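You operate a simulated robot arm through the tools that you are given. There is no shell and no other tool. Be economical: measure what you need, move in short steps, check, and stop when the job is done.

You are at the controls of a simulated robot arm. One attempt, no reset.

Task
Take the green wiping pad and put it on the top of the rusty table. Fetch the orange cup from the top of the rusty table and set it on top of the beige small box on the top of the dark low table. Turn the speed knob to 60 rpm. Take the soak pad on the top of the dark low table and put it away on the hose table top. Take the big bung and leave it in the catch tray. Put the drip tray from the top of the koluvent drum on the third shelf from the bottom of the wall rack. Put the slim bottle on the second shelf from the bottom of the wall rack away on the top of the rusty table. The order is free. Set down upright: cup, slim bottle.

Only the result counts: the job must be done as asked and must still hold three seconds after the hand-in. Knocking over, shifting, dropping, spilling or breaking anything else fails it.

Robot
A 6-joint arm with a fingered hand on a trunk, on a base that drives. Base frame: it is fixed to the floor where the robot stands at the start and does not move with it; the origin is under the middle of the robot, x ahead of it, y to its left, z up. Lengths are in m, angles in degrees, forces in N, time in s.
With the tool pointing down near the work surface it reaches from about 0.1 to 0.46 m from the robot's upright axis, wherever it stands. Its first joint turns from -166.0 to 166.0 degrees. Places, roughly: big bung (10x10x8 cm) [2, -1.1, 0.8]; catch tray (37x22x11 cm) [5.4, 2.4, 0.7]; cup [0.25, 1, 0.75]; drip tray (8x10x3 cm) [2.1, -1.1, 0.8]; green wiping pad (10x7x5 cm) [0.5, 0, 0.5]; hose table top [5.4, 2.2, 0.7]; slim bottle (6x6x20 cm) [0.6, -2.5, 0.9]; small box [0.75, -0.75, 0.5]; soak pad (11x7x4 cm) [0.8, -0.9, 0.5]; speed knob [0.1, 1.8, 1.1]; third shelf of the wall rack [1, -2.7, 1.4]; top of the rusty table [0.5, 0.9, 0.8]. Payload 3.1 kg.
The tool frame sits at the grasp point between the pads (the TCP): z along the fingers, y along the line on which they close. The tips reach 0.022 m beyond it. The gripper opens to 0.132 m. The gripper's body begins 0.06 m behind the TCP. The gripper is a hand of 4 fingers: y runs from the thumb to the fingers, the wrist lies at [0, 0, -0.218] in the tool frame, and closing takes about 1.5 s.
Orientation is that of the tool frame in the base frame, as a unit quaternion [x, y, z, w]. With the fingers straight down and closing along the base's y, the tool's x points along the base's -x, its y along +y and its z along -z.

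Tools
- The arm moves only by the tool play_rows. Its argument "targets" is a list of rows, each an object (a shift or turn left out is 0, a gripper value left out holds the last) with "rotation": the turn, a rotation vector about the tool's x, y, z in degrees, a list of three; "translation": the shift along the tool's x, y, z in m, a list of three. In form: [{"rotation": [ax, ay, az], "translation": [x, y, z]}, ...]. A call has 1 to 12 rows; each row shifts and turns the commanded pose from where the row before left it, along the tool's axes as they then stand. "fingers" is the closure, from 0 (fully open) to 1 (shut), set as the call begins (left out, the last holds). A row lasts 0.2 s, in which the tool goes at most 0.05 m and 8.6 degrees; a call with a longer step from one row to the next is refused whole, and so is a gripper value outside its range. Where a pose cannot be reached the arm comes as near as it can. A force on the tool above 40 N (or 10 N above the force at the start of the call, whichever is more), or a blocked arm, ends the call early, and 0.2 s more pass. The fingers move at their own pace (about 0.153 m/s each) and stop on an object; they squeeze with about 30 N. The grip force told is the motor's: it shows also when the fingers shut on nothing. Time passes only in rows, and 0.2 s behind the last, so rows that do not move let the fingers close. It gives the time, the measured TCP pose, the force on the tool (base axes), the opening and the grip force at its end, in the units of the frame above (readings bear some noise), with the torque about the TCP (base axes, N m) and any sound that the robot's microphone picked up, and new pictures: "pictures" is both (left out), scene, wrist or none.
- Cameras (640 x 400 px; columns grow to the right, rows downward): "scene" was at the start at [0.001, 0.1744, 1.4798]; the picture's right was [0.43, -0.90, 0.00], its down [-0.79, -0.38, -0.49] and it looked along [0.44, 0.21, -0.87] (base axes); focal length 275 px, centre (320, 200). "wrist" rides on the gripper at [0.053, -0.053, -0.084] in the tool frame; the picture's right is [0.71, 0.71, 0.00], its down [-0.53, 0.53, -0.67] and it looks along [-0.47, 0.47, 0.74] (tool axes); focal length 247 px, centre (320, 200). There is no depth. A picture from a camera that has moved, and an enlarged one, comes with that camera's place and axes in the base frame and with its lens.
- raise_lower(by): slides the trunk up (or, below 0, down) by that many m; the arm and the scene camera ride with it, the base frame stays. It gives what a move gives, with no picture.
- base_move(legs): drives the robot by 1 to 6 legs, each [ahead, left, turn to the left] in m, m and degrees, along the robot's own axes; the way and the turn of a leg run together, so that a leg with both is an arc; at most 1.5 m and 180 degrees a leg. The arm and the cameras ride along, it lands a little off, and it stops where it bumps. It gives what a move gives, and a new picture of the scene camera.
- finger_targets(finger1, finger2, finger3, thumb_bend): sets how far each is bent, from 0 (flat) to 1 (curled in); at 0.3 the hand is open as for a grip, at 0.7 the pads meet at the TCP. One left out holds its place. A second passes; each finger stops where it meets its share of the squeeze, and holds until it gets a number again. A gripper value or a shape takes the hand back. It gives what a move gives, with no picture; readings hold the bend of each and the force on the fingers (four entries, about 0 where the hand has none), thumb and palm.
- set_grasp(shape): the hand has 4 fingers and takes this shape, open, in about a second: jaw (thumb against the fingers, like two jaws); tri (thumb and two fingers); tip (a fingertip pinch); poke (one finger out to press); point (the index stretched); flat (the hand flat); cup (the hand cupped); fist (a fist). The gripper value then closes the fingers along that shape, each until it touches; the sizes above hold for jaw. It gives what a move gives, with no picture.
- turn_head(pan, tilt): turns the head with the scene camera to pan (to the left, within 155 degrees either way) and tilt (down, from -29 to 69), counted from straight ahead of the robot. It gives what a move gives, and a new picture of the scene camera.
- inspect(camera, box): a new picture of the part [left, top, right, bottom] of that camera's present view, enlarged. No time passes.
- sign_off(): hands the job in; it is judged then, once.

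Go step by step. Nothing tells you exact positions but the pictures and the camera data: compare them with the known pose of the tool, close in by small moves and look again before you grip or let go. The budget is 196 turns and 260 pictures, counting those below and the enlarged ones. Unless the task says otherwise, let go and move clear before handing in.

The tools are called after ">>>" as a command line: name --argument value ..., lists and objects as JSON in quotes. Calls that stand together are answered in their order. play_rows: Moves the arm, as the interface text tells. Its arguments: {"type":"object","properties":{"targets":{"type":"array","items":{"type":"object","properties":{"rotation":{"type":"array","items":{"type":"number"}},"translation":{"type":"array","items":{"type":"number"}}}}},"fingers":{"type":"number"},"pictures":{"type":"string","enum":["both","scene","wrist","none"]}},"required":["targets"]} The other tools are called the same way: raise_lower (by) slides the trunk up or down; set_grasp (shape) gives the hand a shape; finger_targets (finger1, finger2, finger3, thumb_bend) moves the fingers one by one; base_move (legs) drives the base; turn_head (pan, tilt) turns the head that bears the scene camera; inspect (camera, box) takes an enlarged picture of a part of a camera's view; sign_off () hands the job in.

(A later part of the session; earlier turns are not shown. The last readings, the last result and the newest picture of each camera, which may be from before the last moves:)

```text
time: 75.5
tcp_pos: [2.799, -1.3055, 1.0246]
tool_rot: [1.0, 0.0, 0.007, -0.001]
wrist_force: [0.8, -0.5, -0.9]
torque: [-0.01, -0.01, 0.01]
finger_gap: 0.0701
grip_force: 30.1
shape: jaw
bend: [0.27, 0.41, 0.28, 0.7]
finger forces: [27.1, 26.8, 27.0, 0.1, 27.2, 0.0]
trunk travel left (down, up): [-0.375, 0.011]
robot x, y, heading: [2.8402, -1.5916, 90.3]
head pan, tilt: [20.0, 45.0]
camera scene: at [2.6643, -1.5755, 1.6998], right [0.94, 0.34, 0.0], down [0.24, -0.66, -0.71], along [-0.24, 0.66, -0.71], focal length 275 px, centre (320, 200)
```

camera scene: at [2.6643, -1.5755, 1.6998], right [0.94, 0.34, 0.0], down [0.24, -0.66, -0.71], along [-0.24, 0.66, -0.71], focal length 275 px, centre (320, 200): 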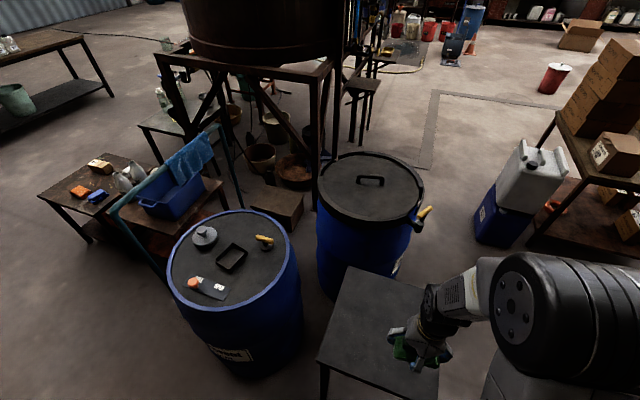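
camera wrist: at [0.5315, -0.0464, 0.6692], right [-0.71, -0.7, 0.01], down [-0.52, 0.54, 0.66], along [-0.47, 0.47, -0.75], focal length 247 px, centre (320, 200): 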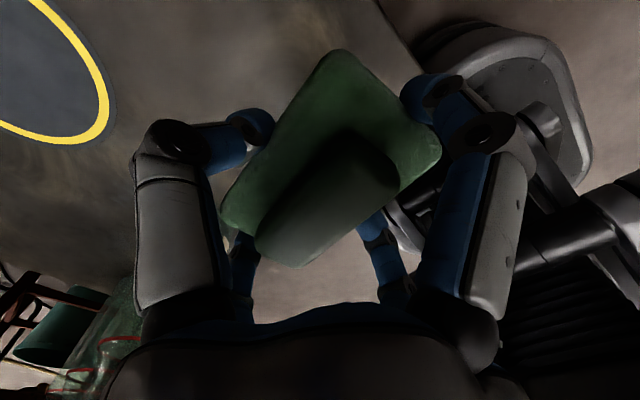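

A low dark stool in front of the drums blocked me (I stopped right away). I back off, go round it on the right, and keep clear of the jerrycan and ladder.

>>> base_move --legs '[[-0.12, 0, 0], [0, -0.65, 0], [0.95, 0, 0]]'

>>> turn_head --pan -45 --tilt 45

>>> turn_head --pan 35 --tilt 50

```text
time: 84.5
tcp_pos: [3.4437, -0.4753, 1.0231]
tool_rot: [1.0, 0.001, 0.006, 0.0]
wrist_force: [-0.7, 0.4, 0.0]
torque: [0.0, 0.01, 0.03]
finger_gap: 0.0701
grip_force: 30.1
shape: jaw
bend: [0.27, 0.41, 0.28, 0.7]
finger forces: [27.1, 26.7, 27.0, 0.0, 27.1, 0.0]
trunk travel left (down, up): [-0.375, 0.011]
robot x, y, heading: [3.4823, -0.7607, 90.2]
head pan, tilt: [20.0, 45.0]
camera scene: at [3.3106, -0.7449, 1.6998], right [0.94, 0.35, 0.0], down [0.25, -0.66, -0.71], along [-0.25, 0.66, -0.71], focal length 275 px, centre (320, 200)
```

scene: 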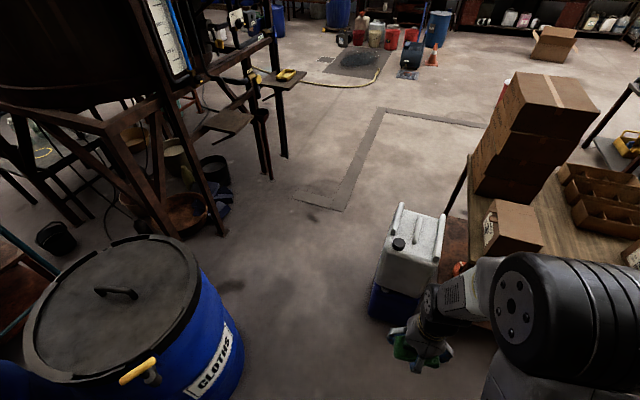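

```text
time: 85.9
tcp_pos: [3.4448, -0.4749, 1.0243]
tool_rot: [1.0, 0.001, 0.006, -0.001]
wrist_force: [-0.4, -0.3, -1.0]
torque: [0.01, -0.02, -0.03]
finger_gap: 0.0699
grip_force: 29.9
shape: jaw
bend: [0.27, 0.41, 0.28, 0.7]
finger forces: [27.1, 26.8, 27.0, 0.0, 27.3, 0.0]
trunk travel left (down, up): [-0.375, 0.011]
robot x, y, heading: [3.4817, -0.7566, 90.3]
head pan, tilt: [-45.0, 45.0]
camera scene: at [3.396, -0.7636, 1.6998], right [0.71, -0.7, 0.0], down [-0.5, -0.5, -0.71], along [0.5, 0.5, -0.71], focal length 275 px, centre (320, 200)
```

scene: 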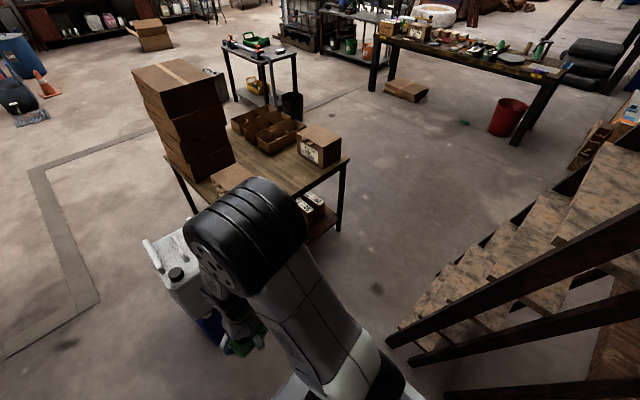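

```text
time: 87.4
tcp_pos: [3.4449, -0.4737, 1.0247]
tool_rot: [1.0, 0.001, 0.006, -0.001]
wrist_force: [-0.3, 0.2, -0.9]
torque: [-0.01, -0.01, 0.0]
finger_gap: 0.0703
grip_force: 30.2
shape: jaw
bend: [0.27, 0.41, 0.28, 0.7]
finger forces: [27.1, 26.8, 27.0, 0.0, 27.3, 0.1]
trunk travel left (down, up): [-0.375, 0.011]
robot x, y, heading: [3.4831, -0.7552, 90.3]
head pan, tilt: [35.0, 50.0]
camera scene: at [3.2944, -0.7585, 1.6929], right [0.82, 0.58, 0.0], down [0.44, -0.63, -0.64], along [-0.37, 0.52, -0.77], focal length 275 px, centre (320, 200)
```

scene: 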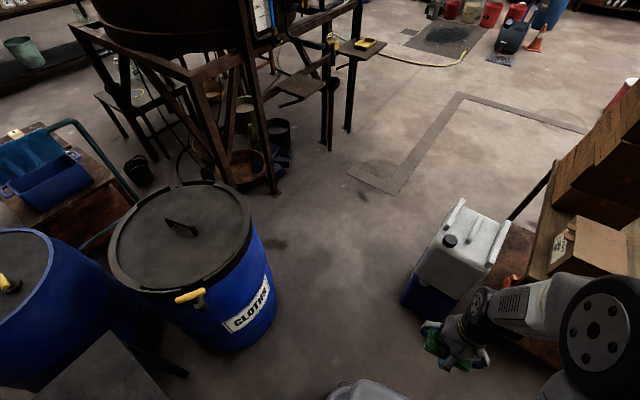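

The gap between the "CLOTHS" drum and the jerrycan is wide enough diagonally. I turn to 135° and drive through, then north.

>>> base_move --legs '[[0, 0, 45], [0, -0.066, 0], [1.1, 0, 0], [0, 0, -45], [1.3, 0, 0], [0, 0, 90]]'

>>> turn_head --pan 25 --tilt 35

```text
time: 107.7
tcp_pos: [2.4561, 1.313, 1.0245]
tool_rot: [0.708, 0.706, 0.004, -0.005]
wrist_force: [-0.2, 0.7, -0.2]
torque: [0.0, -0.01, -0.01]
finger_gap: 0.0697
grip_force: 29.8
shape: jaw
bend: [0.27, 0.41, 0.28, 0.7]
finger forces: [27.2, 26.4, 26.9, 0.1, 27.1, 0.0]
trunk travel left (down, up): [-0.375, 0.011]
robot x, y, heading: [2.7371, 1.3527, -180.1]
head pan, tilt: [35.0, 50.0]
camera scene: at [2.7389, 1.1585, 1.6929], right [-0.57, 0.82, 0.0], down [0.63, 0.44, -0.64], along [-0.53, -0.37, -0.77], focal length 275 px, centre (320, 200)
```

scene: 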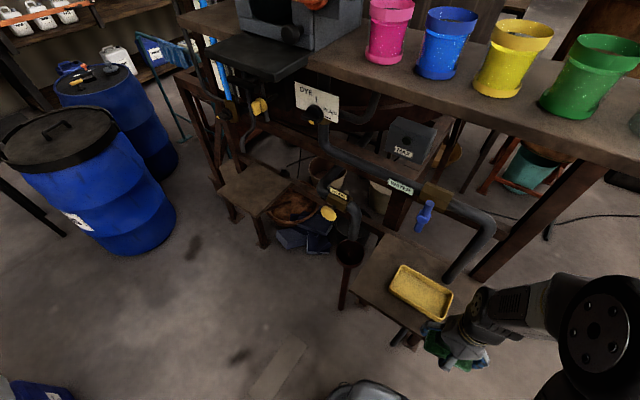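

```text
time: 108.5
tcp_pos: [2.4549, 1.3121, 1.0239]
tool_rot: [0.708, 0.706, 0.004, -0.005]
wrist_force: [0.9, -0.1, -0.3]
torque: [0.04, -0.02, -0.01]
finger_gap: 0.0698
grip_force: 29.6
shape: jaw
bend: [0.27, 0.41, 0.28, 0.7]
finger forces: [27.2, 26.4, 26.9, 0.1, 27.1, 0.1]
trunk travel left (down, up): [-0.375, 0.011]
robot x, y, heading: [2.7419, 1.3526, -180.2]
head pan, tilt: [25.0, 35.0]
camera scene: at [2.7222, 1.1654, 1.7145], right [-0.42, 0.91, 0.0], down [0.52, 0.24, -0.82], along [-0.74, -0.35, -0.57], focal length 275 px, centre (320, 200)
```

scene: 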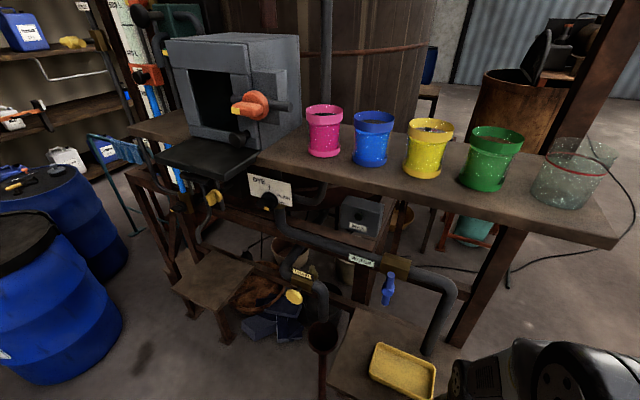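

I'm beside the tank frame (with dye buckets on it). I slide north to get clear before going west.

>>> base_move --legs '[[0, -0.8, 0]]'

>>> turn_head --pan 5 --tilt 40

```text
time: 112.7
tcp_pos: [2.4562, 2.1056, 1.0243]
tool_rot: [0.708, 0.706, 0.004, -0.005]
wrist_force: [0.1, 0.4, -0.5]
torque: [-0.03, 0.01, -0.02]
finger_gap: 0.0697
grip_force: 29.8
shape: jaw
bend: [0.27, 0.41, 0.28, 0.7]
finger forces: [27.1, 26.4, 27.1, 0.0, 27.1, 0.0]
trunk travel left (down, up): [-0.375, 0.011]
robot x, y, heading: [2.7466, 2.1451, 179.9]
head pan, tilt: [25.0, 35.0]
camera scene: at [2.7218, 1.9586, 1.7146], right [-0.42, 0.91, 0.0], down [0.52, 0.24, -0.82], along [-0.74, -0.35, -0.57], focal length 275 px, centre (320, 200)
```

scene: 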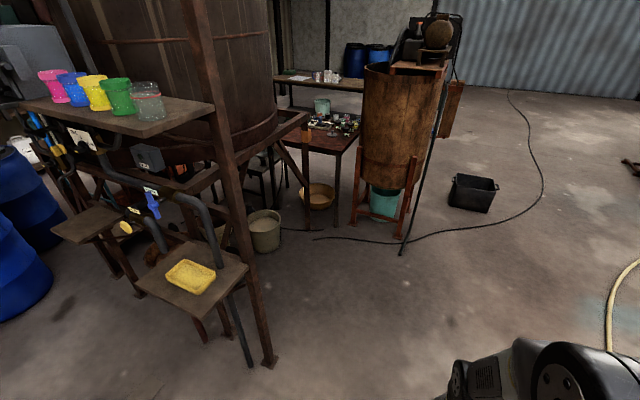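

```text
time: 113.5
tcp_pos: [2.4558, 2.1058, 1.0231]
tool_rot: [0.709, 0.705, 0.004, -0.004]
wrist_force: [-0.2, -0.5, -1.0]
torque: [0.01, 0.02, 0.02]
finger_gap: 0.0697
grip_force: 30.3
shape: jaw
bend: [0.27, 0.41, 0.28, 0.7]
finger forces: [27.2, 26.4, 27.0, 0.0, 27.1, 0.0]
trunk travel left (down, up): [-0.375, 0.011]
robot x, y, heading: [2.7404, 2.1465, 179.8]
head pan, tilt: [5.0, 40.0]
camera scene: at [2.717, 1.9878, 1.707], right [-0.09, 1.0, 0.0], down [0.64, 0.06, -0.77], along [-0.76, -0.07, -0.64], focal length 275 px, centre (320, 200)
```

scene: 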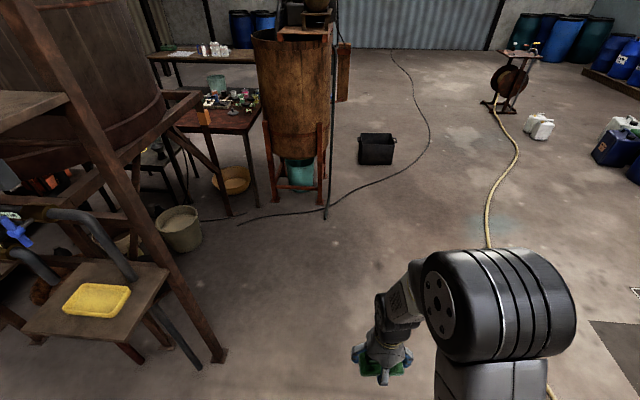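

The table's NE corner is approachable from the north-east, next to the frame post. I drive to about (1.45, 2.1), turn to face −y and check the gap.

>>> base_move --legs '[[1.3, 0, 0], [0, 0, 90]]'

>>> turn_head --pan -35 --tilt 50

```text
time: 123.8
tcp_pos: [1.4777, 1.8632, 1.024]
tool_rot: [0.014, 1.0, 0.0, -0.007]
wrist_force: [-0.2, 0.0, -0.6]
torque: [-0.02, -0.02, 0.02]
finger_gap: 0.0696
grip_force: 29.8
shape: jaw
bend: [0.27, 0.41, 0.28, 0.7]
finger forces: [27.1, 26.4, 27.0, 0.1, 27.1, 0.1]
trunk travel left (down, up): [-0.375, 0.011]
robot x, y, heading: [1.4455, 2.151, -91.4]
head pan, tilt: [5.0, 40.0]
camera scene: at [1.6003, 2.1188, 1.707], right [-1.0, -0.06, 0.0], down [-0.04, 0.64, -0.77], along [0.05, -0.76, -0.64], focal length 275 px, centre (320, 200)
```

scene: 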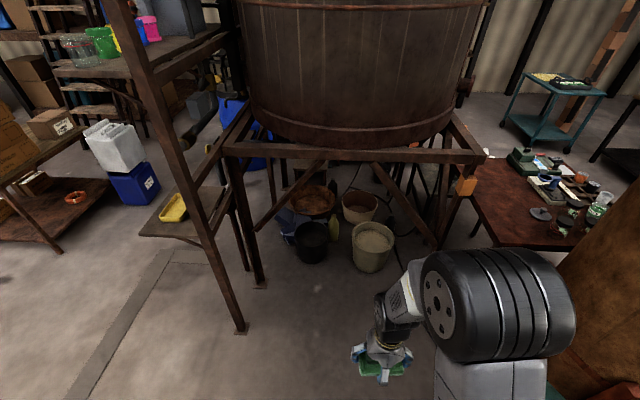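

```text
time: 124.9
tcp_pos: [1.4761, 1.8627, 1.0236]
tool_rot: [0.014, 1.0, -0.002, -0.006]
wrist_force: [-0.7, -0.3, -1.5]
torque: [0.04, -0.02, 0.01]
finger_gap: 0.0694
grip_force: 30.2
shape: jaw
bend: [0.27, 0.41, 0.28, 0.7]
finger forces: [27.2, 26.3, 27.1, 0.0, 27.1, 0.0]
trunk travel left (down, up): [-0.375, 0.011]
robot x, y, heading: [1.4442, 2.1476, -91.3]
head pan, tilt: [-35.0, 50.0]
camera scene: at [1.5493, 2.1415, 1.6929], right [-0.81, 0.59, 0.0], down [0.45, 0.62, -0.64], along [-0.38, -0.52, -0.77], focal length 275 px, centre (320, 200)
```

scene: 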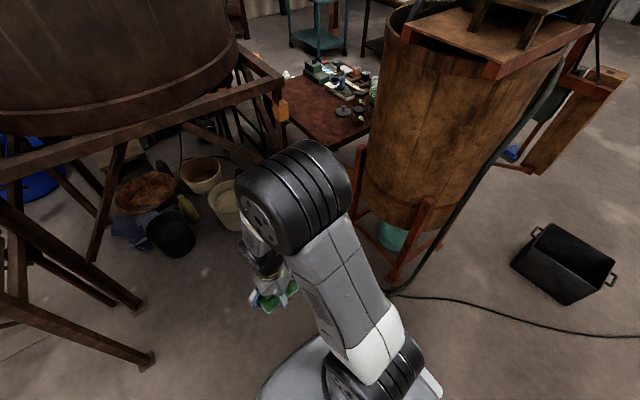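

The gap between drum and frame is passable at x≈1.2. I move in there slowly.

>>> base_move --legs '[[0, 0, 1.4], [0, -0.245, 0], [0.4, 0, 0], [0.26, 0, 0]]'

>>> turn_head --pan -60 --tilt 55

```text
time: 130.7
tcp_pos: [1.234, 1.1985, 1.0243]
tool_rot: [0.004, 1.0, -0.002, -0.006]
wrist_force: [0.6, -1.1, 0.0]
torque: [0.0, 0.01, -0.02]
finger_gap: 0.0698
grip_force: 30.0
shape: jaw
bend: [0.27, 0.41, 0.28, 0.7]
finger forces: [27.1, 26.3, 27.1, 0.0, 27.0, 0.1]
trunk travel left (down, up): [-0.375, 0.011]
robot x, y, heading: [1.1963, 1.4838, -90.2]
head pan, tilt: [-35.0, 50.0]
camera scene: at [1.3014, 1.4783, 1.6929], right [-0.82, 0.58, 0.0], down [0.44, 0.63, -0.64], along [-0.37, -0.53, -0.77], focal length 275 px, centre (320, 200)
```

scene: 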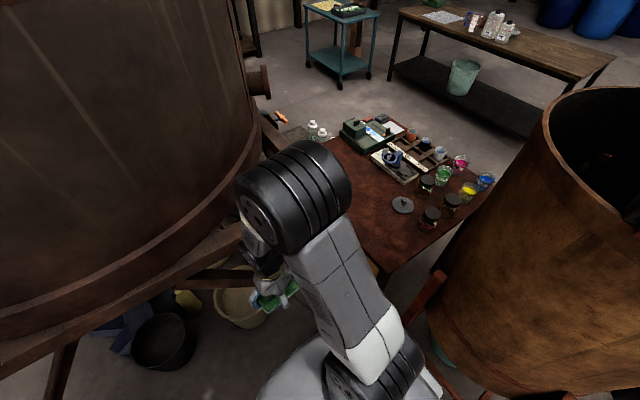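

```text
time: 131.5
tcp_pos: [1.2356, 1.1987, 1.0253]
tool_rot: [0.004, 1.0, -0.001, -0.006]
wrist_force: [-0.6, -0.4, -1.8]
torque: [-0.03, 0.01, 0.01]
finger_gap: 0.0695
grip_force: 30.2
shape: jaw
bend: [0.27, 0.41, 0.28, 0.7]
finger forces: [27.3, 26.2, 27.1, 0.0, 27.1, 0.1]
trunk travel left (down, up): [-0.375, 0.011]
robot x, y, heading: [1.1975, 1.4845, -90.1]
head pan, tilt: [-60.0, 55.0]
camera scene: at [1.2832, 1.5062, 1.6864], right [-0.5, 0.87, 0.0], down [0.71, 0.41, -0.57], along [-0.5, -0.29, -0.82], focal length 275 px, centre (320, 200)
```

scene: 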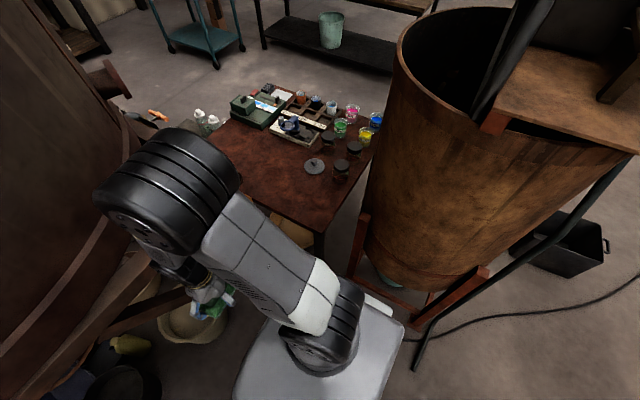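

Pad spot chosen: near the table's NE corner, about (0.78, 1.19). I creep 6 cm closer, then swing the hand over there.

>>> base_move --legs '[[0.06, -0.01, 0]]'

>>> play_rows --targets '[{"translation": [0.045, 0.005, 0]}, {"translation": [0.045, 0.005, 0]}, {"translation": [0.045, 0.005, 0]}, {"translation": [0.045, 0.005, 0]}, {"translation": [0.045, 0.01, 0]}, {"translation": [0.045, 0.01, 0]}, {"translation": [0.045, 0.01, 0]}, {"translation": [0.045, 0.01, 0]}]' --pictures "both"

```text
time: 132.5
tcp_pos: [1.2255, 1.1363, 1.0236]
tool_rot: [0.003, 1.0, -0.002, -0.007]
wrist_force: [0.0, 1.2, -0.6]
torque: [0.0, -0.02, -0.01]
finger_gap: 0.0697
grip_force: 30.2
shape: jaw
bend: [0.27, 0.41, 0.28, 0.7]
finger forces: [27.1, 26.3, 27.1, 0.1, 27.1, 0.0]
trunk travel left (down, up): [-0.375, 0.011]
robot x, y, heading: [1.1863, 1.4213, -90.1]
head pan, tilt: [-60.0, 55.0]
camera scene: at [1.2729, 1.4433, 1.6864], right [-0.5, 0.87, 0.0], down [0.71, 0.41, -0.57], along [-0.5, -0.28, -0.82], focal length 275 px, centre (320, 200)
```

scene: 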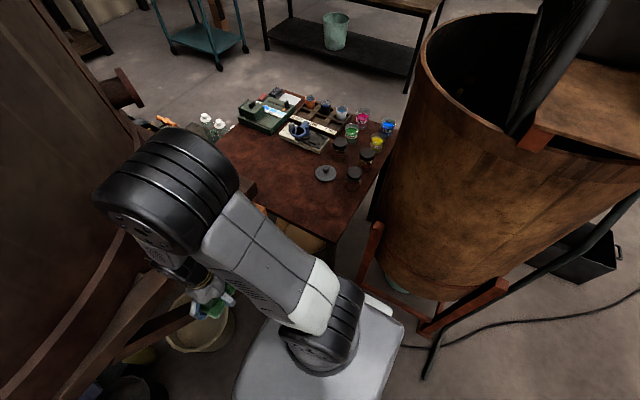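

```text
time: 134.3
tcp_pos: [0.9541, 1.2667, 0.9253]
tool_rot: [0.003, 1.0, -0.003, -0.01]
wrist_force: [1.0, 0.0, -0.7]
torque: [0.0, 0.0, 0.0]
finger_gap: 0.0697
grip_force: 30.3
shape: jaw
bend: [0.27, 0.41, 0.28, 0.7]
finger forces: [27.3, 26.3, 27.0, 0.0, 27.0, 0.1]
out of reach, approached as far as the arm can: row 1, 2, 3, 4, 5, 6, 7, 8
trunk travel left (down, up): [-0.375, 0.011]
robot x, y, heading: [1.1918, 1.4234, -90.4]
head pan, tilt: [-60.0, 55.0]
camera scene: at [1.2719, 1.4456, 1.6864], right [-0.5, 0.87, 0.0], down [0.71, 0.41, -0.57], along [-0.5, -0.29, -0.82], focal length 275 px, centre (320, 200)
camera wrist: at [0.9028, 1.2159, 1.011], right [-0.7, 0.71, 0.01], down [0.54, 0.53, 0.65], along [0.46, 0.47, -0.76], focal length 247 px, centre (320, 200)
```

scene: 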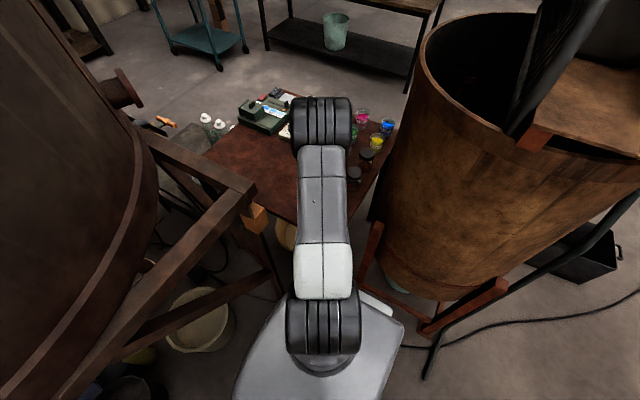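
wrist: 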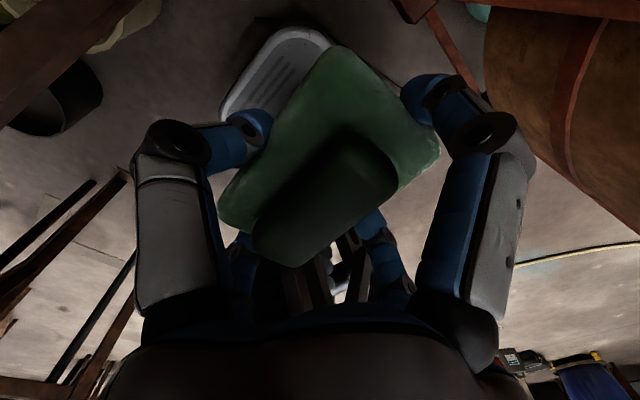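

The arm is limited by the wrist here; I turn the hand along with the arm's azimuth (+60° about the tool axis) and raise it again.

>>> play_rows --targets '[{"rotation": [0, 0, 8.5]}, {"rotation": [0, 0, 8.5]}, {"rotation": [0, 0, 8.5]}, {"rotation": [0, 0, 8.5]}, {"rotation": [0, 0, 8.5]}, {"rotation": [0, 0, 8.5]}, {"rotation": [0, 0, 8.5]}]' --pictures "none"

>>> play_rows --targets '[{"translation": [0, -0.02, -0.01]}, {"translation": [0, -0.02, -0.01]}]' --pictures "scene"

```text
time: 135.9
tcp_pos: [0.9547, 1.2663, 0.9257]
tool_rot: [0.5, 0.866, -0.005, -0.005]
wrist_force: [0.7, 0.8, -0.9]
torque: [0.02, -0.01, -0.02]
finger_gap: 0.0694
grip_force: 30.2
shape: jaw
bend: [0.27, 0.41, 0.28, 0.7]
finger forces: [27.1, 26.4, 27.1, 0.0, 27.0, 0.1]
trunk travel left (down, up): [-0.375, 0.011]
robot x, y, heading: [1.1859, 1.424, -90.2]
head pan, tilt: [-60.0, 55.0]
```

```text
time: 136.5
tcp_pos: [0.9236, 1.244, 0.9439]
tool_rot: [0.5, 0.866, -0.002, -0.011]
wrist_force: [-0.4, 0.7, -0.7]
torque: [0.0, 0.0, 0.01]
finger_gap: 0.0696
grip_force: 30.2
shape: jaw
bend: [0.27, 0.41, 0.28, 0.7]
finger forces: [27.2, 26.4, 26.9, 0.1, 27.1, 0.1]
out of reach, approached as far as the arm can: row 2
trunk travel left (down, up): [-0.375, 0.011]
robot x, y, heading: [1.1902, 1.4204, -90.0]
head pan, tilt: [-60.0, 55.0]
camera scene: at [1.273, 1.4445, 1.6864], right [-0.5, 0.87, 0.0], down [0.71, 0.41, -0.57], along [-0.5, -0.29, -0.82], focal length 275 px, centre (320, 200)
```

scene: 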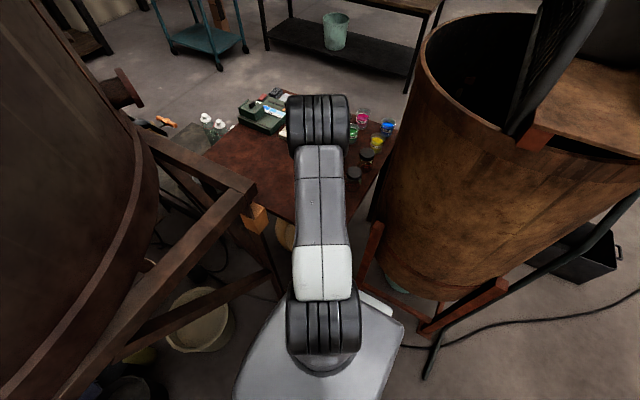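

Reach grows as the hand lowers, so I go down 6 cm first and then out towards (0.785, 1.19).

>>> play_rows --targets '[{"translation": [0, 0, 0.03]}, {"translation": [0, 0, 0.03]}, {"translation": [0.004, -0.025, 0.005]}, {"translation": [0.004, -0.025, 0.005]}, {"translation": [0.004, -0.025, 0.005]}, {"translation": [0.004, -0.025, 0.003]}, {"translation": [0.004, -0.025, 0.003]}, {"translation": [0.003, -0.022, 0.003]}]' --pictures "both"

```text
time: 138.3
tcp_pos: [0.8227, 1.1604, 0.8554]
tool_rot: [0.503, 0.864, 0.0, -0.015]
wrist_force: [-0.2, -0.1, 0.2]
torque: [-0.01, -0.01, 0.02]
finger_gap: 0.0693
grip_force: 29.6
shape: jaw
bend: [0.27, 0.41, 0.28, 0.7]
finger forces: [27.1, 26.4, 26.9, 0.0, 27.1, 0.1]
out of reach, approached as far as the arm can: row 4, 5, 6, 7, 8
trunk travel left (down, up): [-0.375, 0.011]
robot x, y, heading: [1.1837, 1.4222, -89.9]
head pan, tilt: [-60.0, 55.0]
camera scene: at [1.2726, 1.4443, 1.6864], right [-0.5, 0.87, 0.0], down [0.71, 0.41, -0.57], along [-0.5, -0.29, -0.82], focal length 275 px, centre (320, 200)
camera wrist: at [0.7527, 1.181, 0.9429], right [0.27, 0.96, 0.01], down [0.73, -0.21, 0.65], along [0.63, -0.17, -0.76], focal length 247 px, centre (320, 200)
```

scene: 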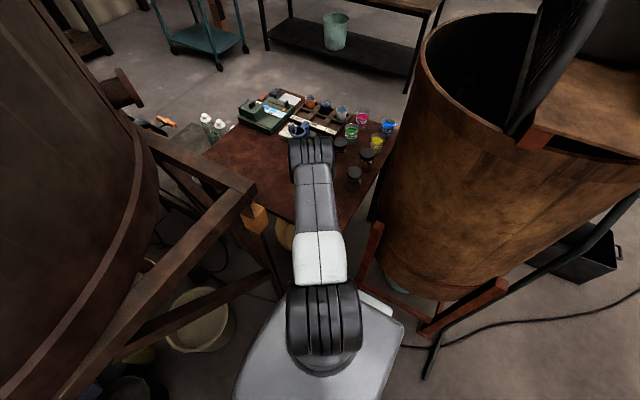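
wrist: 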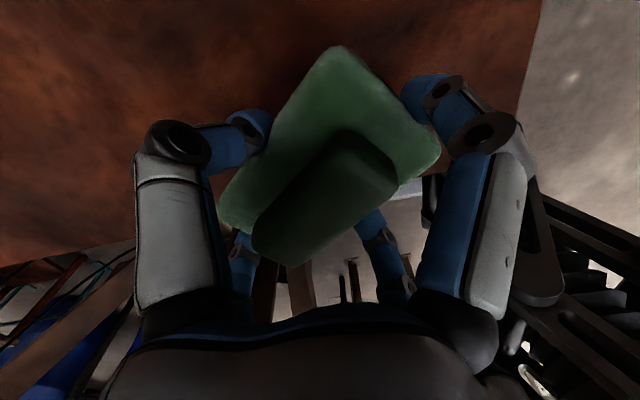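

The view shows bare table under the pad at (0.82, 1.16), 10 cm inside the east edge — a good spot. I lower it.

>>> play_rows --targets '[{"translation": [0, 0, 0.02]}, {"translation": [0, 0, 0.02]}, {"translation": [0, 0, 0.01]}, {"translation": [0, 0, 0.008]}]' --pictures "wrist"

```text
time: 139.0
tcp_pos: [0.8304, 1.1528, 0.8215]
tool_rot: [0.5, 0.866, -0.003, -0.01]
wrist_force: [5.7, 2.8, 19.6]
torque: [0.05, 0.05, -0.03]
finger_gap: 0.0692
grip_force: 29.8
shape: jaw
bend: [0.27, 0.4, 0.26, 0.7]
finger forces: [28.7, 31.5, 29.9, 0.0, 30.1, 0.0]
out of reach, approached as far as the arm can: row 1, 2
trunk travel left (down, up): [-0.375, 0.011]
robot x, y, heading: [1.1878, 1.4219, -90.1]
head pan, tilt: [-60.0, 55.0]
stopped in row 3: the force on the tool passed its limit at 58 N (the readings are from after the stop); the commanded pose is now the measured one
camera wrist: at [0.76, 1.1727, 0.9083], right [0.26, 0.97, 0.0], down [0.73, -0.2, 0.65], along [0.63, -0.17, -0.76], focal length 247 px, centre (320, 200)
```

wrist: 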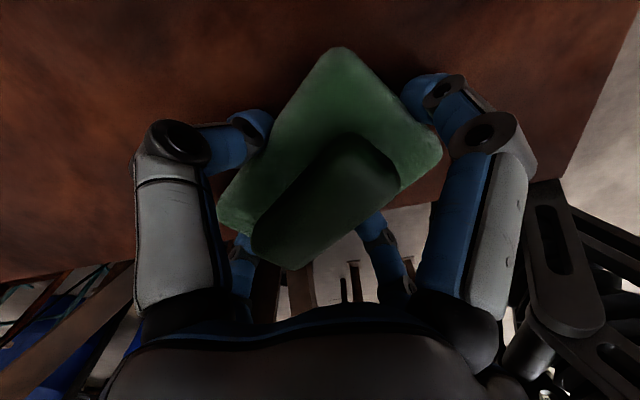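

The pad touches the table (top at about 0.79). I ease off and open, then lift clear.

>>> play_rows --targets '[{"translation": [0, 0, -0.002]}]' --pictures "none"

>>> play_rows --targets '[{}, {}, {}, {}, {}, {}]' --fingers 0 --pictures "none"

>>> play_rows --targets '[{"translation": [0, 0, -0.02]}, {"translation": [0, 0.01, -0.03]}, {"translation": [0, 0.03, -0.03]}, {"translation": [0, 0.04, -0.02]}]' --pictures "both"

```text
time: 139.4
tcp_pos: [0.8293, 1.1513, 0.8231]
tool_rot: [0.5, 0.866, -0.002, -0.011]
wrist_force: [1.9, 1.1, 3.3]
torque: [0.07, 0.11, -0.02]
finger_gap: 0.0693
grip_force: 30.5
shape: jaw
bend: [0.27, 0.4, 0.26, 0.7]
finger forces: [29.5, 30.1, 28.8, 0.0, 30.9, 0.0]
trunk travel left (down, up): [-0.375, 0.011]
robot x, y, heading: [1.1868, 1.4208, -90.2]
head pan, tilt: [-60.0, 55.0]
```

```text
time: 140.1
tcp_pos: [0.8249, 1.1485, 0.8249]
tool_rot: [0.501, 0.865, -0.008, -0.013]
wrist_force: [-0.1, -0.1, -1.2]
torque: [0.0, -0.01, -0.01]
finger_gap: 0.132
grip_force: 0.1
shape: jaw
bend: [0.3, 0.3, 0.3, 0.3]
finger forces: [0.0, 0.0, 0.0, 0.1, 0.0, 0.0]
trunk travel left (down, up): [-0.375, 0.011]
robot x, y, heading: [1.1869, 1.4213, -90.1]
head pan, tilt: [-60.0, 55.0]
stopped in row 3: the force on the tool passed its limit at 41 N (the readings are from after the stop); the commanded pose is now the measured one
```

```text
time: 141.1
tcp_pos: [0.8977, 1.188, 0.9265]
tool_rot: [0.501, 0.866, -0.009, -0.014]
wrist_force: [-0.3, 0.2, 0.6]
torque: [-0.01, -0.01, 0.0]
finger_gap: 0.1321
grip_force: 0.1
shape: jaw
bend: [0.3, 0.3, 0.3, 0.3]
finger forces: [0.0, 0.1, 0.0, 0.1, 0.0, 0.0]
trunk travel left (down, up): [-0.375, 0.011]
robot x, y, heading: [1.1865, 1.4201, -90.0]
head pan, tilt: [-60.0, 55.0]
camera scene: at [1.2739, 1.4453, 1.6863], right [-0.5, 0.87, 0.0], down [0.71, 0.41, -0.57], along [-0.5, -0.29, -0.82], focal length 275 px, centre (320, 200)
camera wrist: at [0.8288, 1.2105, 1.012], right [0.26, 0.97, -0.01], down [0.74, -0.19, 0.65], along [0.62, -0.18, -0.76], focal length 247 px, centre (320, 200)
```

scene: 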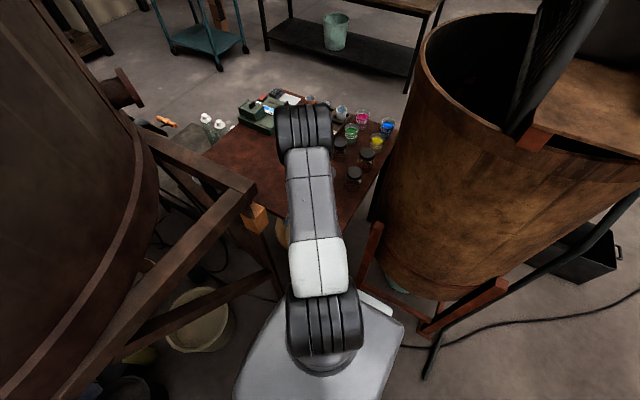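
wrist: 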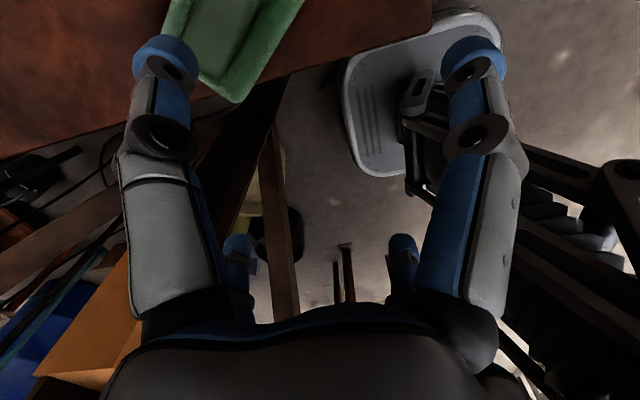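

The pad is released but its corner seems close to the table edge; I zoom in.

>>> inspect --camera "wrist" --box '[120, 0, 400, 170]'

```text
2.29 times, centred on (260, 85) of wrist
camera zoom: at [0.8288, 1.2105, 1.012], right [0.26, 0.97, -0.01], down [0.74, -0.19, 0.65], along [0.62, -0.18, -0.76], focal length 564 px, centre (457, 463)
```

zoom: 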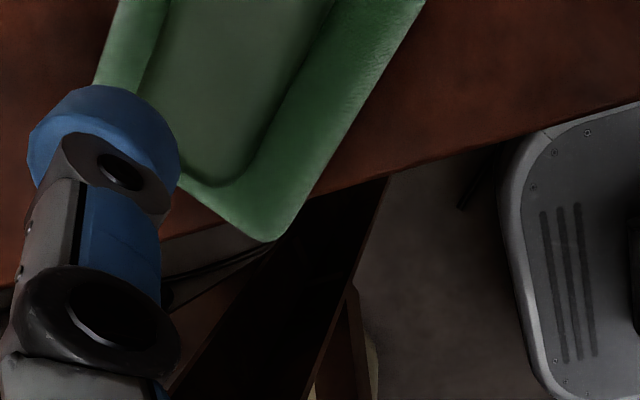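

A corner overhangs the edge by about 1 cm. I regrip it and move it a few cm further in.

>>> play_rows --targets '[{"translation": [0, -0.04, 0.02]}, {"translation": [0, -0.03, 0.03]}, {"translation": [0, -0.01, 0.03]}, {"translation": [0, 0, 0.018]}]' --pictures "none"

>>> play_rows --targets '[{}, {}, {}, {}, {}, {}, {}, {}]' --fingers 1 --pictures "wrist"

```text
time: 142.1
tcp_pos: [0.8243, 1.1477, 0.8277]
tool_rot: [0.501, 0.865, -0.008, -0.013]
wrist_force: [-0.7, 0.0, -0.1]
torque: [-0.01, 0.0, -0.02]
finger_gap: 0.1317
grip_force: 0.1
shape: jaw
bend: [0.3, 0.3, 0.3, 0.3]
finger forces: [0.0, 0.0, 0.0, 0.1, 0.0, 0.0]
trunk travel left (down, up): [-0.375, 0.011]
robot x, y, heading: [1.1864, 1.4241, -90.0]
head pan, tilt: [-60.0, 55.0]
```

```text
time: 143.9
tcp_pos: [0.8252, 1.1478, 0.8288]
tool_rot: [0.5, 0.866, -0.008, -0.013]
wrist_force: [0.4, 0.8, 0.5]
torque: [0.02, -0.02, -0.03]
finger_gap: 0.0692
grip_force: 30.6
shape: jaw
bend: [0.28, 0.39, 0.28, 0.7]
finger forces: [27.0, 27.1, 27.0, 0.0, 27.4, 0.0]
trunk travel left (down, up): [-0.375, 0.011]
robot x, y, heading: [1.186, 1.4249, -89.9]
head pan, tilt: [-60.0, 55.0]
camera wrist: at [0.7551, 1.1694, 0.9147], right [0.26, 0.97, -0.01], down [0.74, -0.19, 0.65], along [0.62, -0.17, -0.76], focal length 247 px, centre (320, 200)
```

wrist: 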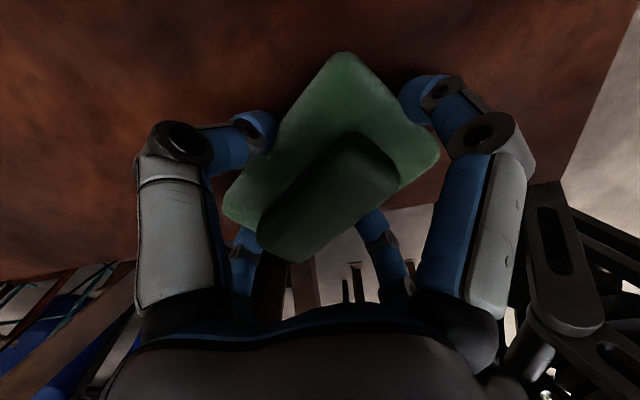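

>>> play_rows --targets '[{"translation": [0, 0, -0.012]}, {"translation": [0.02, -0.002, 0]}, {"translation": [0.02, -0.002, 0]}, {"translation": [0.015, -0.002, 0]}, {"translation": [0, 0, 0.007]}, {"translation": [0, 0, 0.005]}]' --pictures "wrist"

```text
time: 145.3
tcp_pos: [0.8244, 1.1677, 0.8268]
tool_rot: [0.503, 0.864, -0.007, -0.018]
wrist_force: [-0.4, 0.8, 1.6]
torque: [-0.03, -0.05, -0.01]
finger_gap: 0.0691
grip_force: 30.4
shape: jaw
bend: [0.28, 0.39, 0.28, 0.7]
finger forces: [27.4, 27.3, 27.3, 0.0, 27.4, 0.1]
out of reach, approached as far as the arm can: row 2, 3, 4, 5, 6
trunk travel left (down, up): [-0.375, 0.011]
robot x, y, heading: [1.182, 1.422, -90.3]
head pan, tilt: [-60.0, 55.0]
camera wrist: at [0.7556, 1.1874, 0.9153], right [0.26, 0.96, 0.0], down [0.74, -0.2, 0.64], along [0.62, -0.17, -0.77], focal length 247 px, centre (320, 200)
```

wrist: 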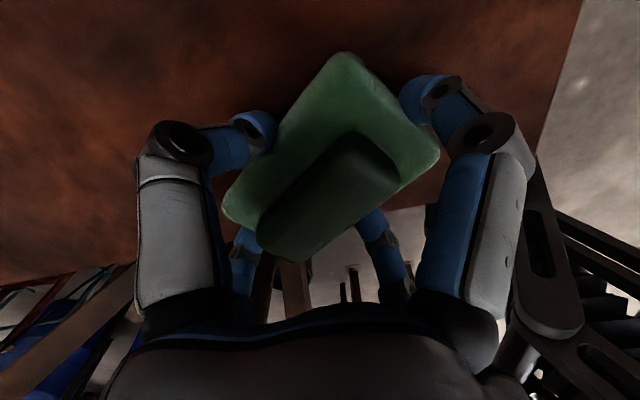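

The arm is at its reach limit, so I lift with the trunk by 1 cm, shift the base 4 cm towards the table, and lower again.

>>> raise_lower --by 0.01

>>> base_move --legs '[[0, -0.04, 0]]'

>>> raise_lower --by -0.013

```text
time: 145.8
tcp_pos: [0.8253, 1.1672, 0.8389]
tool_rot: [0.502, 0.864, -0.007, -0.018]
wrist_force: [0.7, -1.0, -1.1]
torque: [0.03, -0.02, -0.02]
finger_gap: 0.0696
grip_force: 29.7
shape: jaw
bend: [0.28, 0.39, 0.28, 0.7]
finger forces: [27.2, 27.1, 27.6, 0.0, 27.3, 0.0]
trunk travel left (down, up): [-0.385, 0.001]
robot x, y, heading: [1.187, 1.4199, -89.9]
head pan, tilt: [-60.0, 55.0]
```

```text
time: 146.7
tcp_pos: [0.7854, 1.1669, 0.8371]
tool_rot: [0.502, 0.864, -0.006, -0.017]
wrist_force: [-0.2, 0.0, -1.1]
torque: [-0.03, -0.04, 0.03]
finger_gap: 0.0691
grip_force: 29.8
shape: jaw
bend: [0.28, 0.39, 0.28, 0.7]
finger forces: [27.2, 27.2, 27.5, 0.0, 27.5, 0.0]
trunk travel left (down, up): [-0.385, 0.001]
robot x, y, heading: [1.1489, 1.4198, -90.0]
head pan, tilt: [-60.0, 55.0]
camera scene: at [1.2328, 1.4448, 1.6959], right [-0.5, 0.87, 0.0], down [0.71, 0.41, -0.57], along [-0.5, -0.29, -0.82], focal length 275 px, centre (320, 200)
```

scene: 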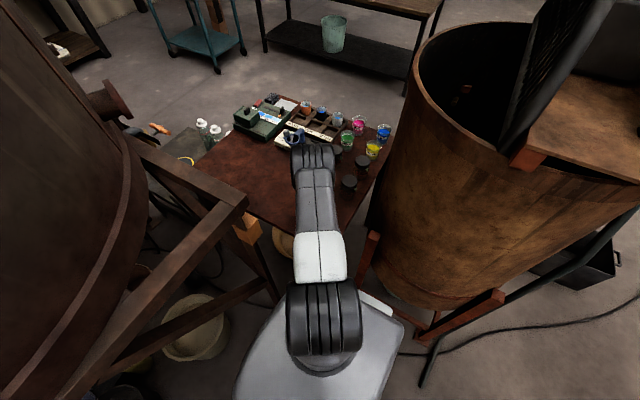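

```text
time: 147.3
tcp_pos: [0.7865, 1.1665, 0.8267]
tool_rot: [0.502, 0.865, -0.009, -0.019]
wrist_force: [4.1, 1.1, 22.4]
torque: [-0.23, -0.27, 0.01]
finger_gap: 0.0691
grip_force: 30.0
shape: jaw
bend: [0.28, 0.39, 0.28, 0.7]
finger forces: [27.9, 31.1, 30.2, 0.0, 29.7, 0.0]
trunk travel left (down, up): [-0.372, 0.014]
robot x, y, heading: [1.1456, 1.4244, -90.2]
head pan, tilt: [-60.0, 55.0]
```

It rests on the table now at (0.786, 1.166). I release and lift off.

>>> raise_lower --by 0.002

>>> play_rows --targets '[{}, {}, {}, {}, {}, {}]' --fingers 0 --pictures "none"

>>> play_rows --targets '[{"translation": [0, 0, -0.02]}, {"translation": [0, 0.01, -0.03]}, {"translation": [0, 0.03, -0.03]}, {"translation": [0, 0.04, -0.02]}, {"translation": [0, 0.04, -0.02]}]' --pictures "both"

```text
time: 147.9
tcp_pos: [0.7863, 1.1664, 0.8268]
tool_rot: [0.502, 0.865, -0.006, -0.018]
wrist_force: [0.0, -1.7, 8.6]
torque: [-0.36, -0.19, 0.02]
finger_gap: 0.0691
grip_force: 29.9
shape: jaw
bend: [0.28, 0.39, 0.28, 0.7]
finger forces: [28.3, 29.8, 30.4, 0.1, 30.3, 0.0]
trunk travel left (down, up): [-0.374, 0.012]
robot x, y, heading: [1.1486, 1.4231, -89.8]
head pan, tilt: [-60.0, 55.0]
```

```text
time: 149.3
tcp_pos: [0.7855, 1.1671, 0.8273]
tool_rot: [0.502, 0.865, -0.006, -0.018]
wrist_force: [0.8, 0.3, 0.0]
torque: [0.02, 0.01, 0.0]
finger_gap: 0.132
grip_force: 0.1
shape: jaw
bend: [0.3, 0.3, 0.3, 0.3]
finger forces: [0.0, 0.0, 0.0, 0.0, 0.0, 0.1]
trunk travel left (down, up): [-0.374, 0.012]
robot x, y, heading: [1.1472, 1.4234, -90.2]
head pan, tilt: [-60.0, 55.0]
```

```text
time: 150.5
tcp_pos: [0.8965, 1.226, 0.9437]
tool_rot: [0.503, 0.864, -0.006, -0.018]
wrist_force: [1.1, 0.0, 0.4]
torque: [-0.04, 0.05, -0.05]
finger_gap: 0.1317
grip_force: 0.1
shape: jaw
bend: [0.3, 0.3, 0.3, 0.3]
finger forces: [0.0, 0.1, 0.1, 0.0, 0.0, 0.0]
trunk travel left (down, up): [-0.374, 0.012]
robot x, y, heading: [1.1455, 1.4222, -89.9]
head pan, tilt: [-60.0, 55.0]
camera scene: at [1.2345, 1.4456, 1.6853], right [-0.5, 0.87, 0.0], down [0.71, 0.41, -0.57], along [-0.5, -0.29, -0.82], focal length 275 px, centre (320, 200)
camera wrist: at [0.8268, 1.2467, 1.031], right [0.26, 0.96, 0.0], down [0.74, -0.2, 0.64], along [0.62, -0.17, -0.77], focal length 247 px, centre (320, 200)
```

scene: 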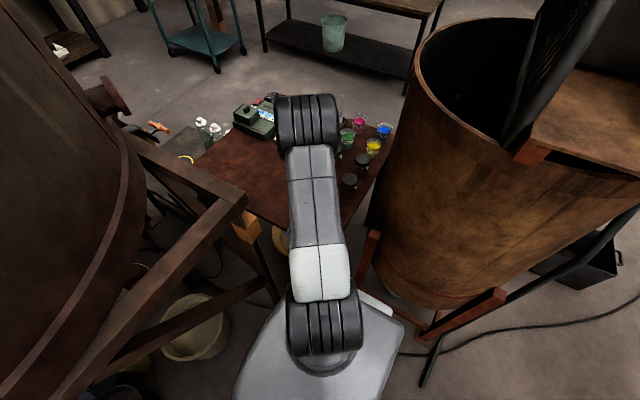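
wrist: 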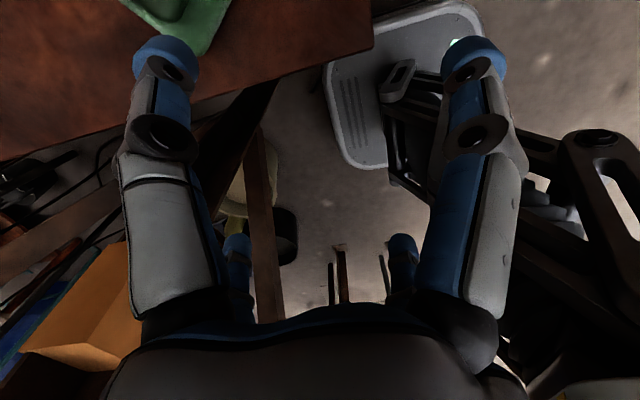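

The pad is fully on the table. Next the knob: I drive back out, around the north side of the drum, to its west side.

>>> base_move --legs '[[0, 0.35, 0], [-1.4, 0, 0], [0, 0, -90], [1.5, 0, 0], [0.85, 0, 0], [0, 0, 90]]'

>>> turn_head --pan 50 --tilt 30

```text
time: 169.6
tcp_pos: [-0.1448, 3.0964, 0.9429]
tool_rot: [0.968, 0.249, 0.009, -0.016]
wrist_force: [-0.7, 0.3, 0.0]
torque: [0.0, 0.01, -0.01]
finger_gap: 0.1318
grip_force: 0.0
shape: jaw
bend: [0.3, 0.3, 0.3, 0.3]
finger forces: [0.1, 0.0, 0.0, 0.0, 0.0, 0.0]
trunk travel left (down, up): [-0.374, 0.012]
robot x, y, heading: [0.0521, 2.8433, 179.0]
head pan, tilt: [-60.0, 55.0]
stopped in leg 4: the robot was blocked; the commanded pose is now the measured one
camera scene: at [0.0721, 2.755, 1.6855], right [0.87, 0.49, 0.0], down [0.4, -0.72, -0.57], along [-0.28, 0.5, -0.82], focal length 275 px, centre (320, 200)
```

scene: 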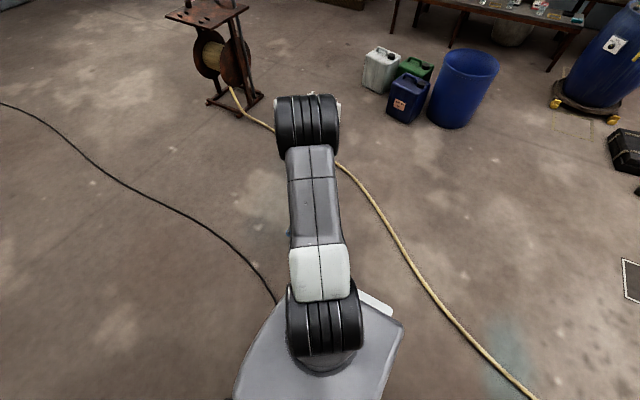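

```text
time: 171.4
tcp_pos: [-0.1421, 3.097, 0.9431]
tool_rot: [0.968, 0.248, 0.008, -0.016]
wrist_force: [-0.5, -1.2, 0.6]
torque: [0.0, 0.02, 0.01]
finger_gap: 0.132
grip_force: 0.0
shape: jaw
bend: [0.3, 0.3, 0.3, 0.3]
finger forces: [0.0, 0.1, 0.0, 0.1, 0.0, 0.0]
trunk travel left (down, up): [-0.374, 0.012]
robot x, y, heading: [0.0452, 2.8394, 179.0]
head pan, tilt: [50.0, 30.0]
camera scene: at [0.0514, 2.6237, 1.7214], right [-0.75, 0.66, 0.0], down [0.33, 0.38, -0.87], along [-0.57, -0.65, -0.5], focal length 275 px, centre (320, 200)
```

scene: 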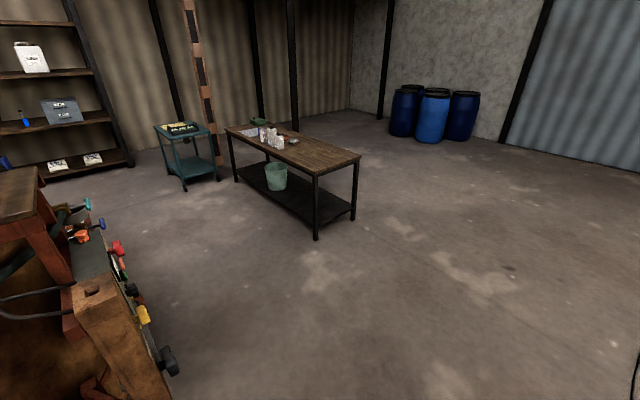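

I was blocked at x=0.05; I look straight down beside me to see what it was.

>>> turn_head --pan 30 --tilt 69

```text
time: 172.5
tcp_pos: [-0.1414, 3.0968, 0.9437]
tool_rot: [0.968, 0.248, 0.008, -0.017]
wrist_force: [-0.6, -0.7, 0.4]
torque: [-0.01, 0.0, 0.0]
finger_gap: 0.1321
grip_force: 0.1
shape: jaw
bend: [0.3, 0.3, 0.3, 0.3]
finger forces: [0.1, 0.0, 0.0, 0.0, 0.1, 0.0]
trunk travel left (down, up): [-0.374, 0.012]
robot x, y, heading: [0.0567, 2.8389, 179.1]
head pan, tilt: [30.0, 68.8]
camera scene: at [0.0619, 2.6647, 1.67], right [-0.49, 0.87, 0.0], down [0.81, 0.45, -0.36], along [-0.32, -0.18, -0.93], focal length 275 px, centre (320, 200)
```

scene: 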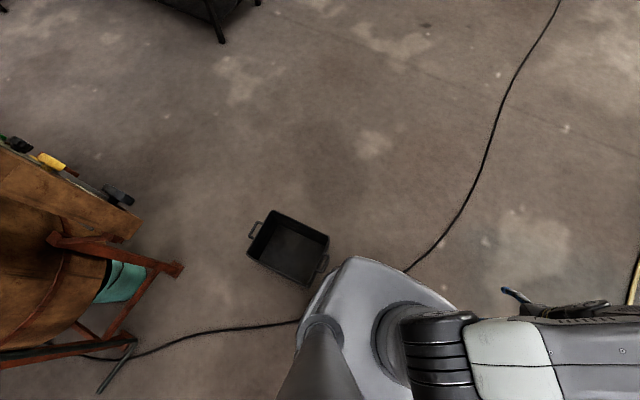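

The black box by my front-left corner stopped me. I sidestep away from it and go around it widely, then face the panel from the west.

>>> base_move --legs '[[0, -0.2, 0], [0.9, 0, 0], [0, 0, 90], [1.25, 0, 0], [0, 0, 90]]'

>>> turn_head --pan 0 --tilt 35

```text
time: 192.0
tcp_pos: [-0.6677, 1.5585, 0.943]
tool_rot: [-0.255, 0.967, -0.016, -0.009]
wrist_force: [0.1, -0.8, 0.1]
torque: [0.02, 0.03, 0.01]
finger_gap: 0.1319
grip_force: 0.0
shape: jaw
bend: [0.3, 0.3, 0.3, 0.3]
finger forces: [0.0, 0.1, 0.1, 0.0, 0.0, 0.0]
trunk travel left (down, up): [-0.374, 0.012]
robot x, y, heading: [-0.863, 1.8116, -0.3]
head pan, tilt: [30.0, 68.8]
camera scene: at [-0.8739, 1.9851, 1.67], right [0.5, -0.87, 0.0], down [-0.81, -0.46, -0.36], along [0.31, 0.18, -0.93], focal length 275 px, centre (320, 200)
```

scene: 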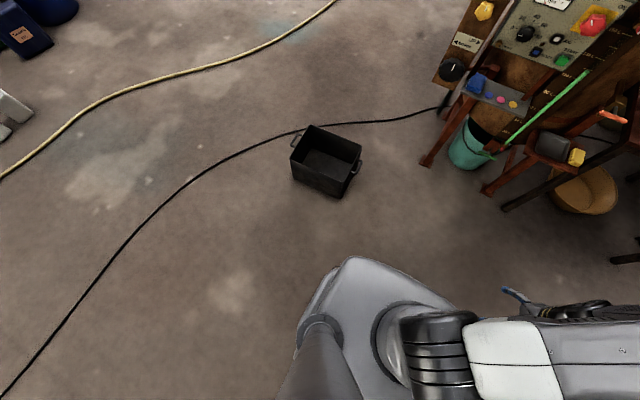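

```text
time: 193.0
tcp_pos: [-0.6679, 1.5595, 0.9436]
tool_rot: [-0.256, 0.967, -0.017, -0.008]
wrist_force: [0.0, 0.4, 0.4]
torque: [-0.02, -0.01, -0.04]
finger_gap: 0.1317
grip_force: 0.0
shape: jaw
bend: [0.3, 0.3, 0.3, 0.3]
finger forces: [0.0, 0.0, 0.0, 0.0, 0.0, 0.1]
trunk travel left (down, up): [-0.374, 0.012]
robot x, y, heading: [-0.8632, 1.8121, -0.3]
head pan, tilt: [0.0, 35.0]
camera scene: at [-0.8344, 1.9572, 1.7136], right [0.0, -1.0, 0.0], down [-0.57, 0.0, -0.82], along [0.82, 0.0, -0.57], focal length 275 px, centre (320, 200)
```

scene: 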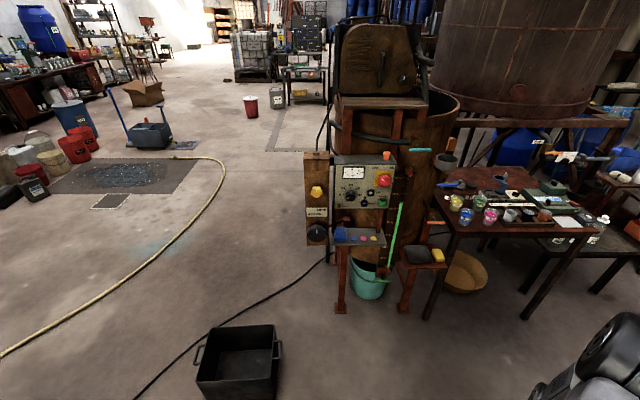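

I zoom in on the control panel.

>>> inspect --camera "scene" --box '[300, 140, 420, 250]'

```text
3.64 times, centred on (360, 195) of scene
camera zoom: at [-0.8344, 1.9572, 1.7136], right [0.0, -1.0, 0.0], down [-0.57, 0.0, -0.82], along [0.82, 0.0, -0.57], focal length 1001 px, centre (174, 218)
```

zoom: 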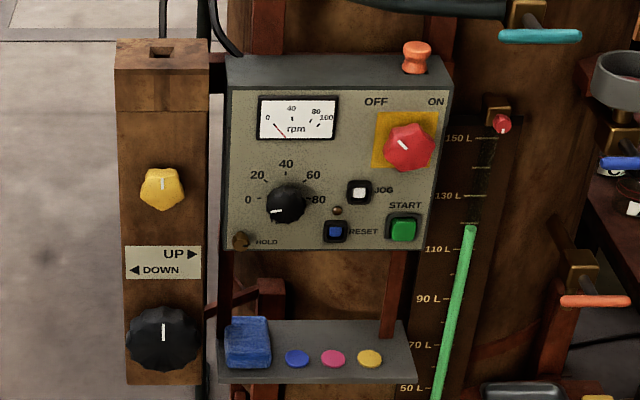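

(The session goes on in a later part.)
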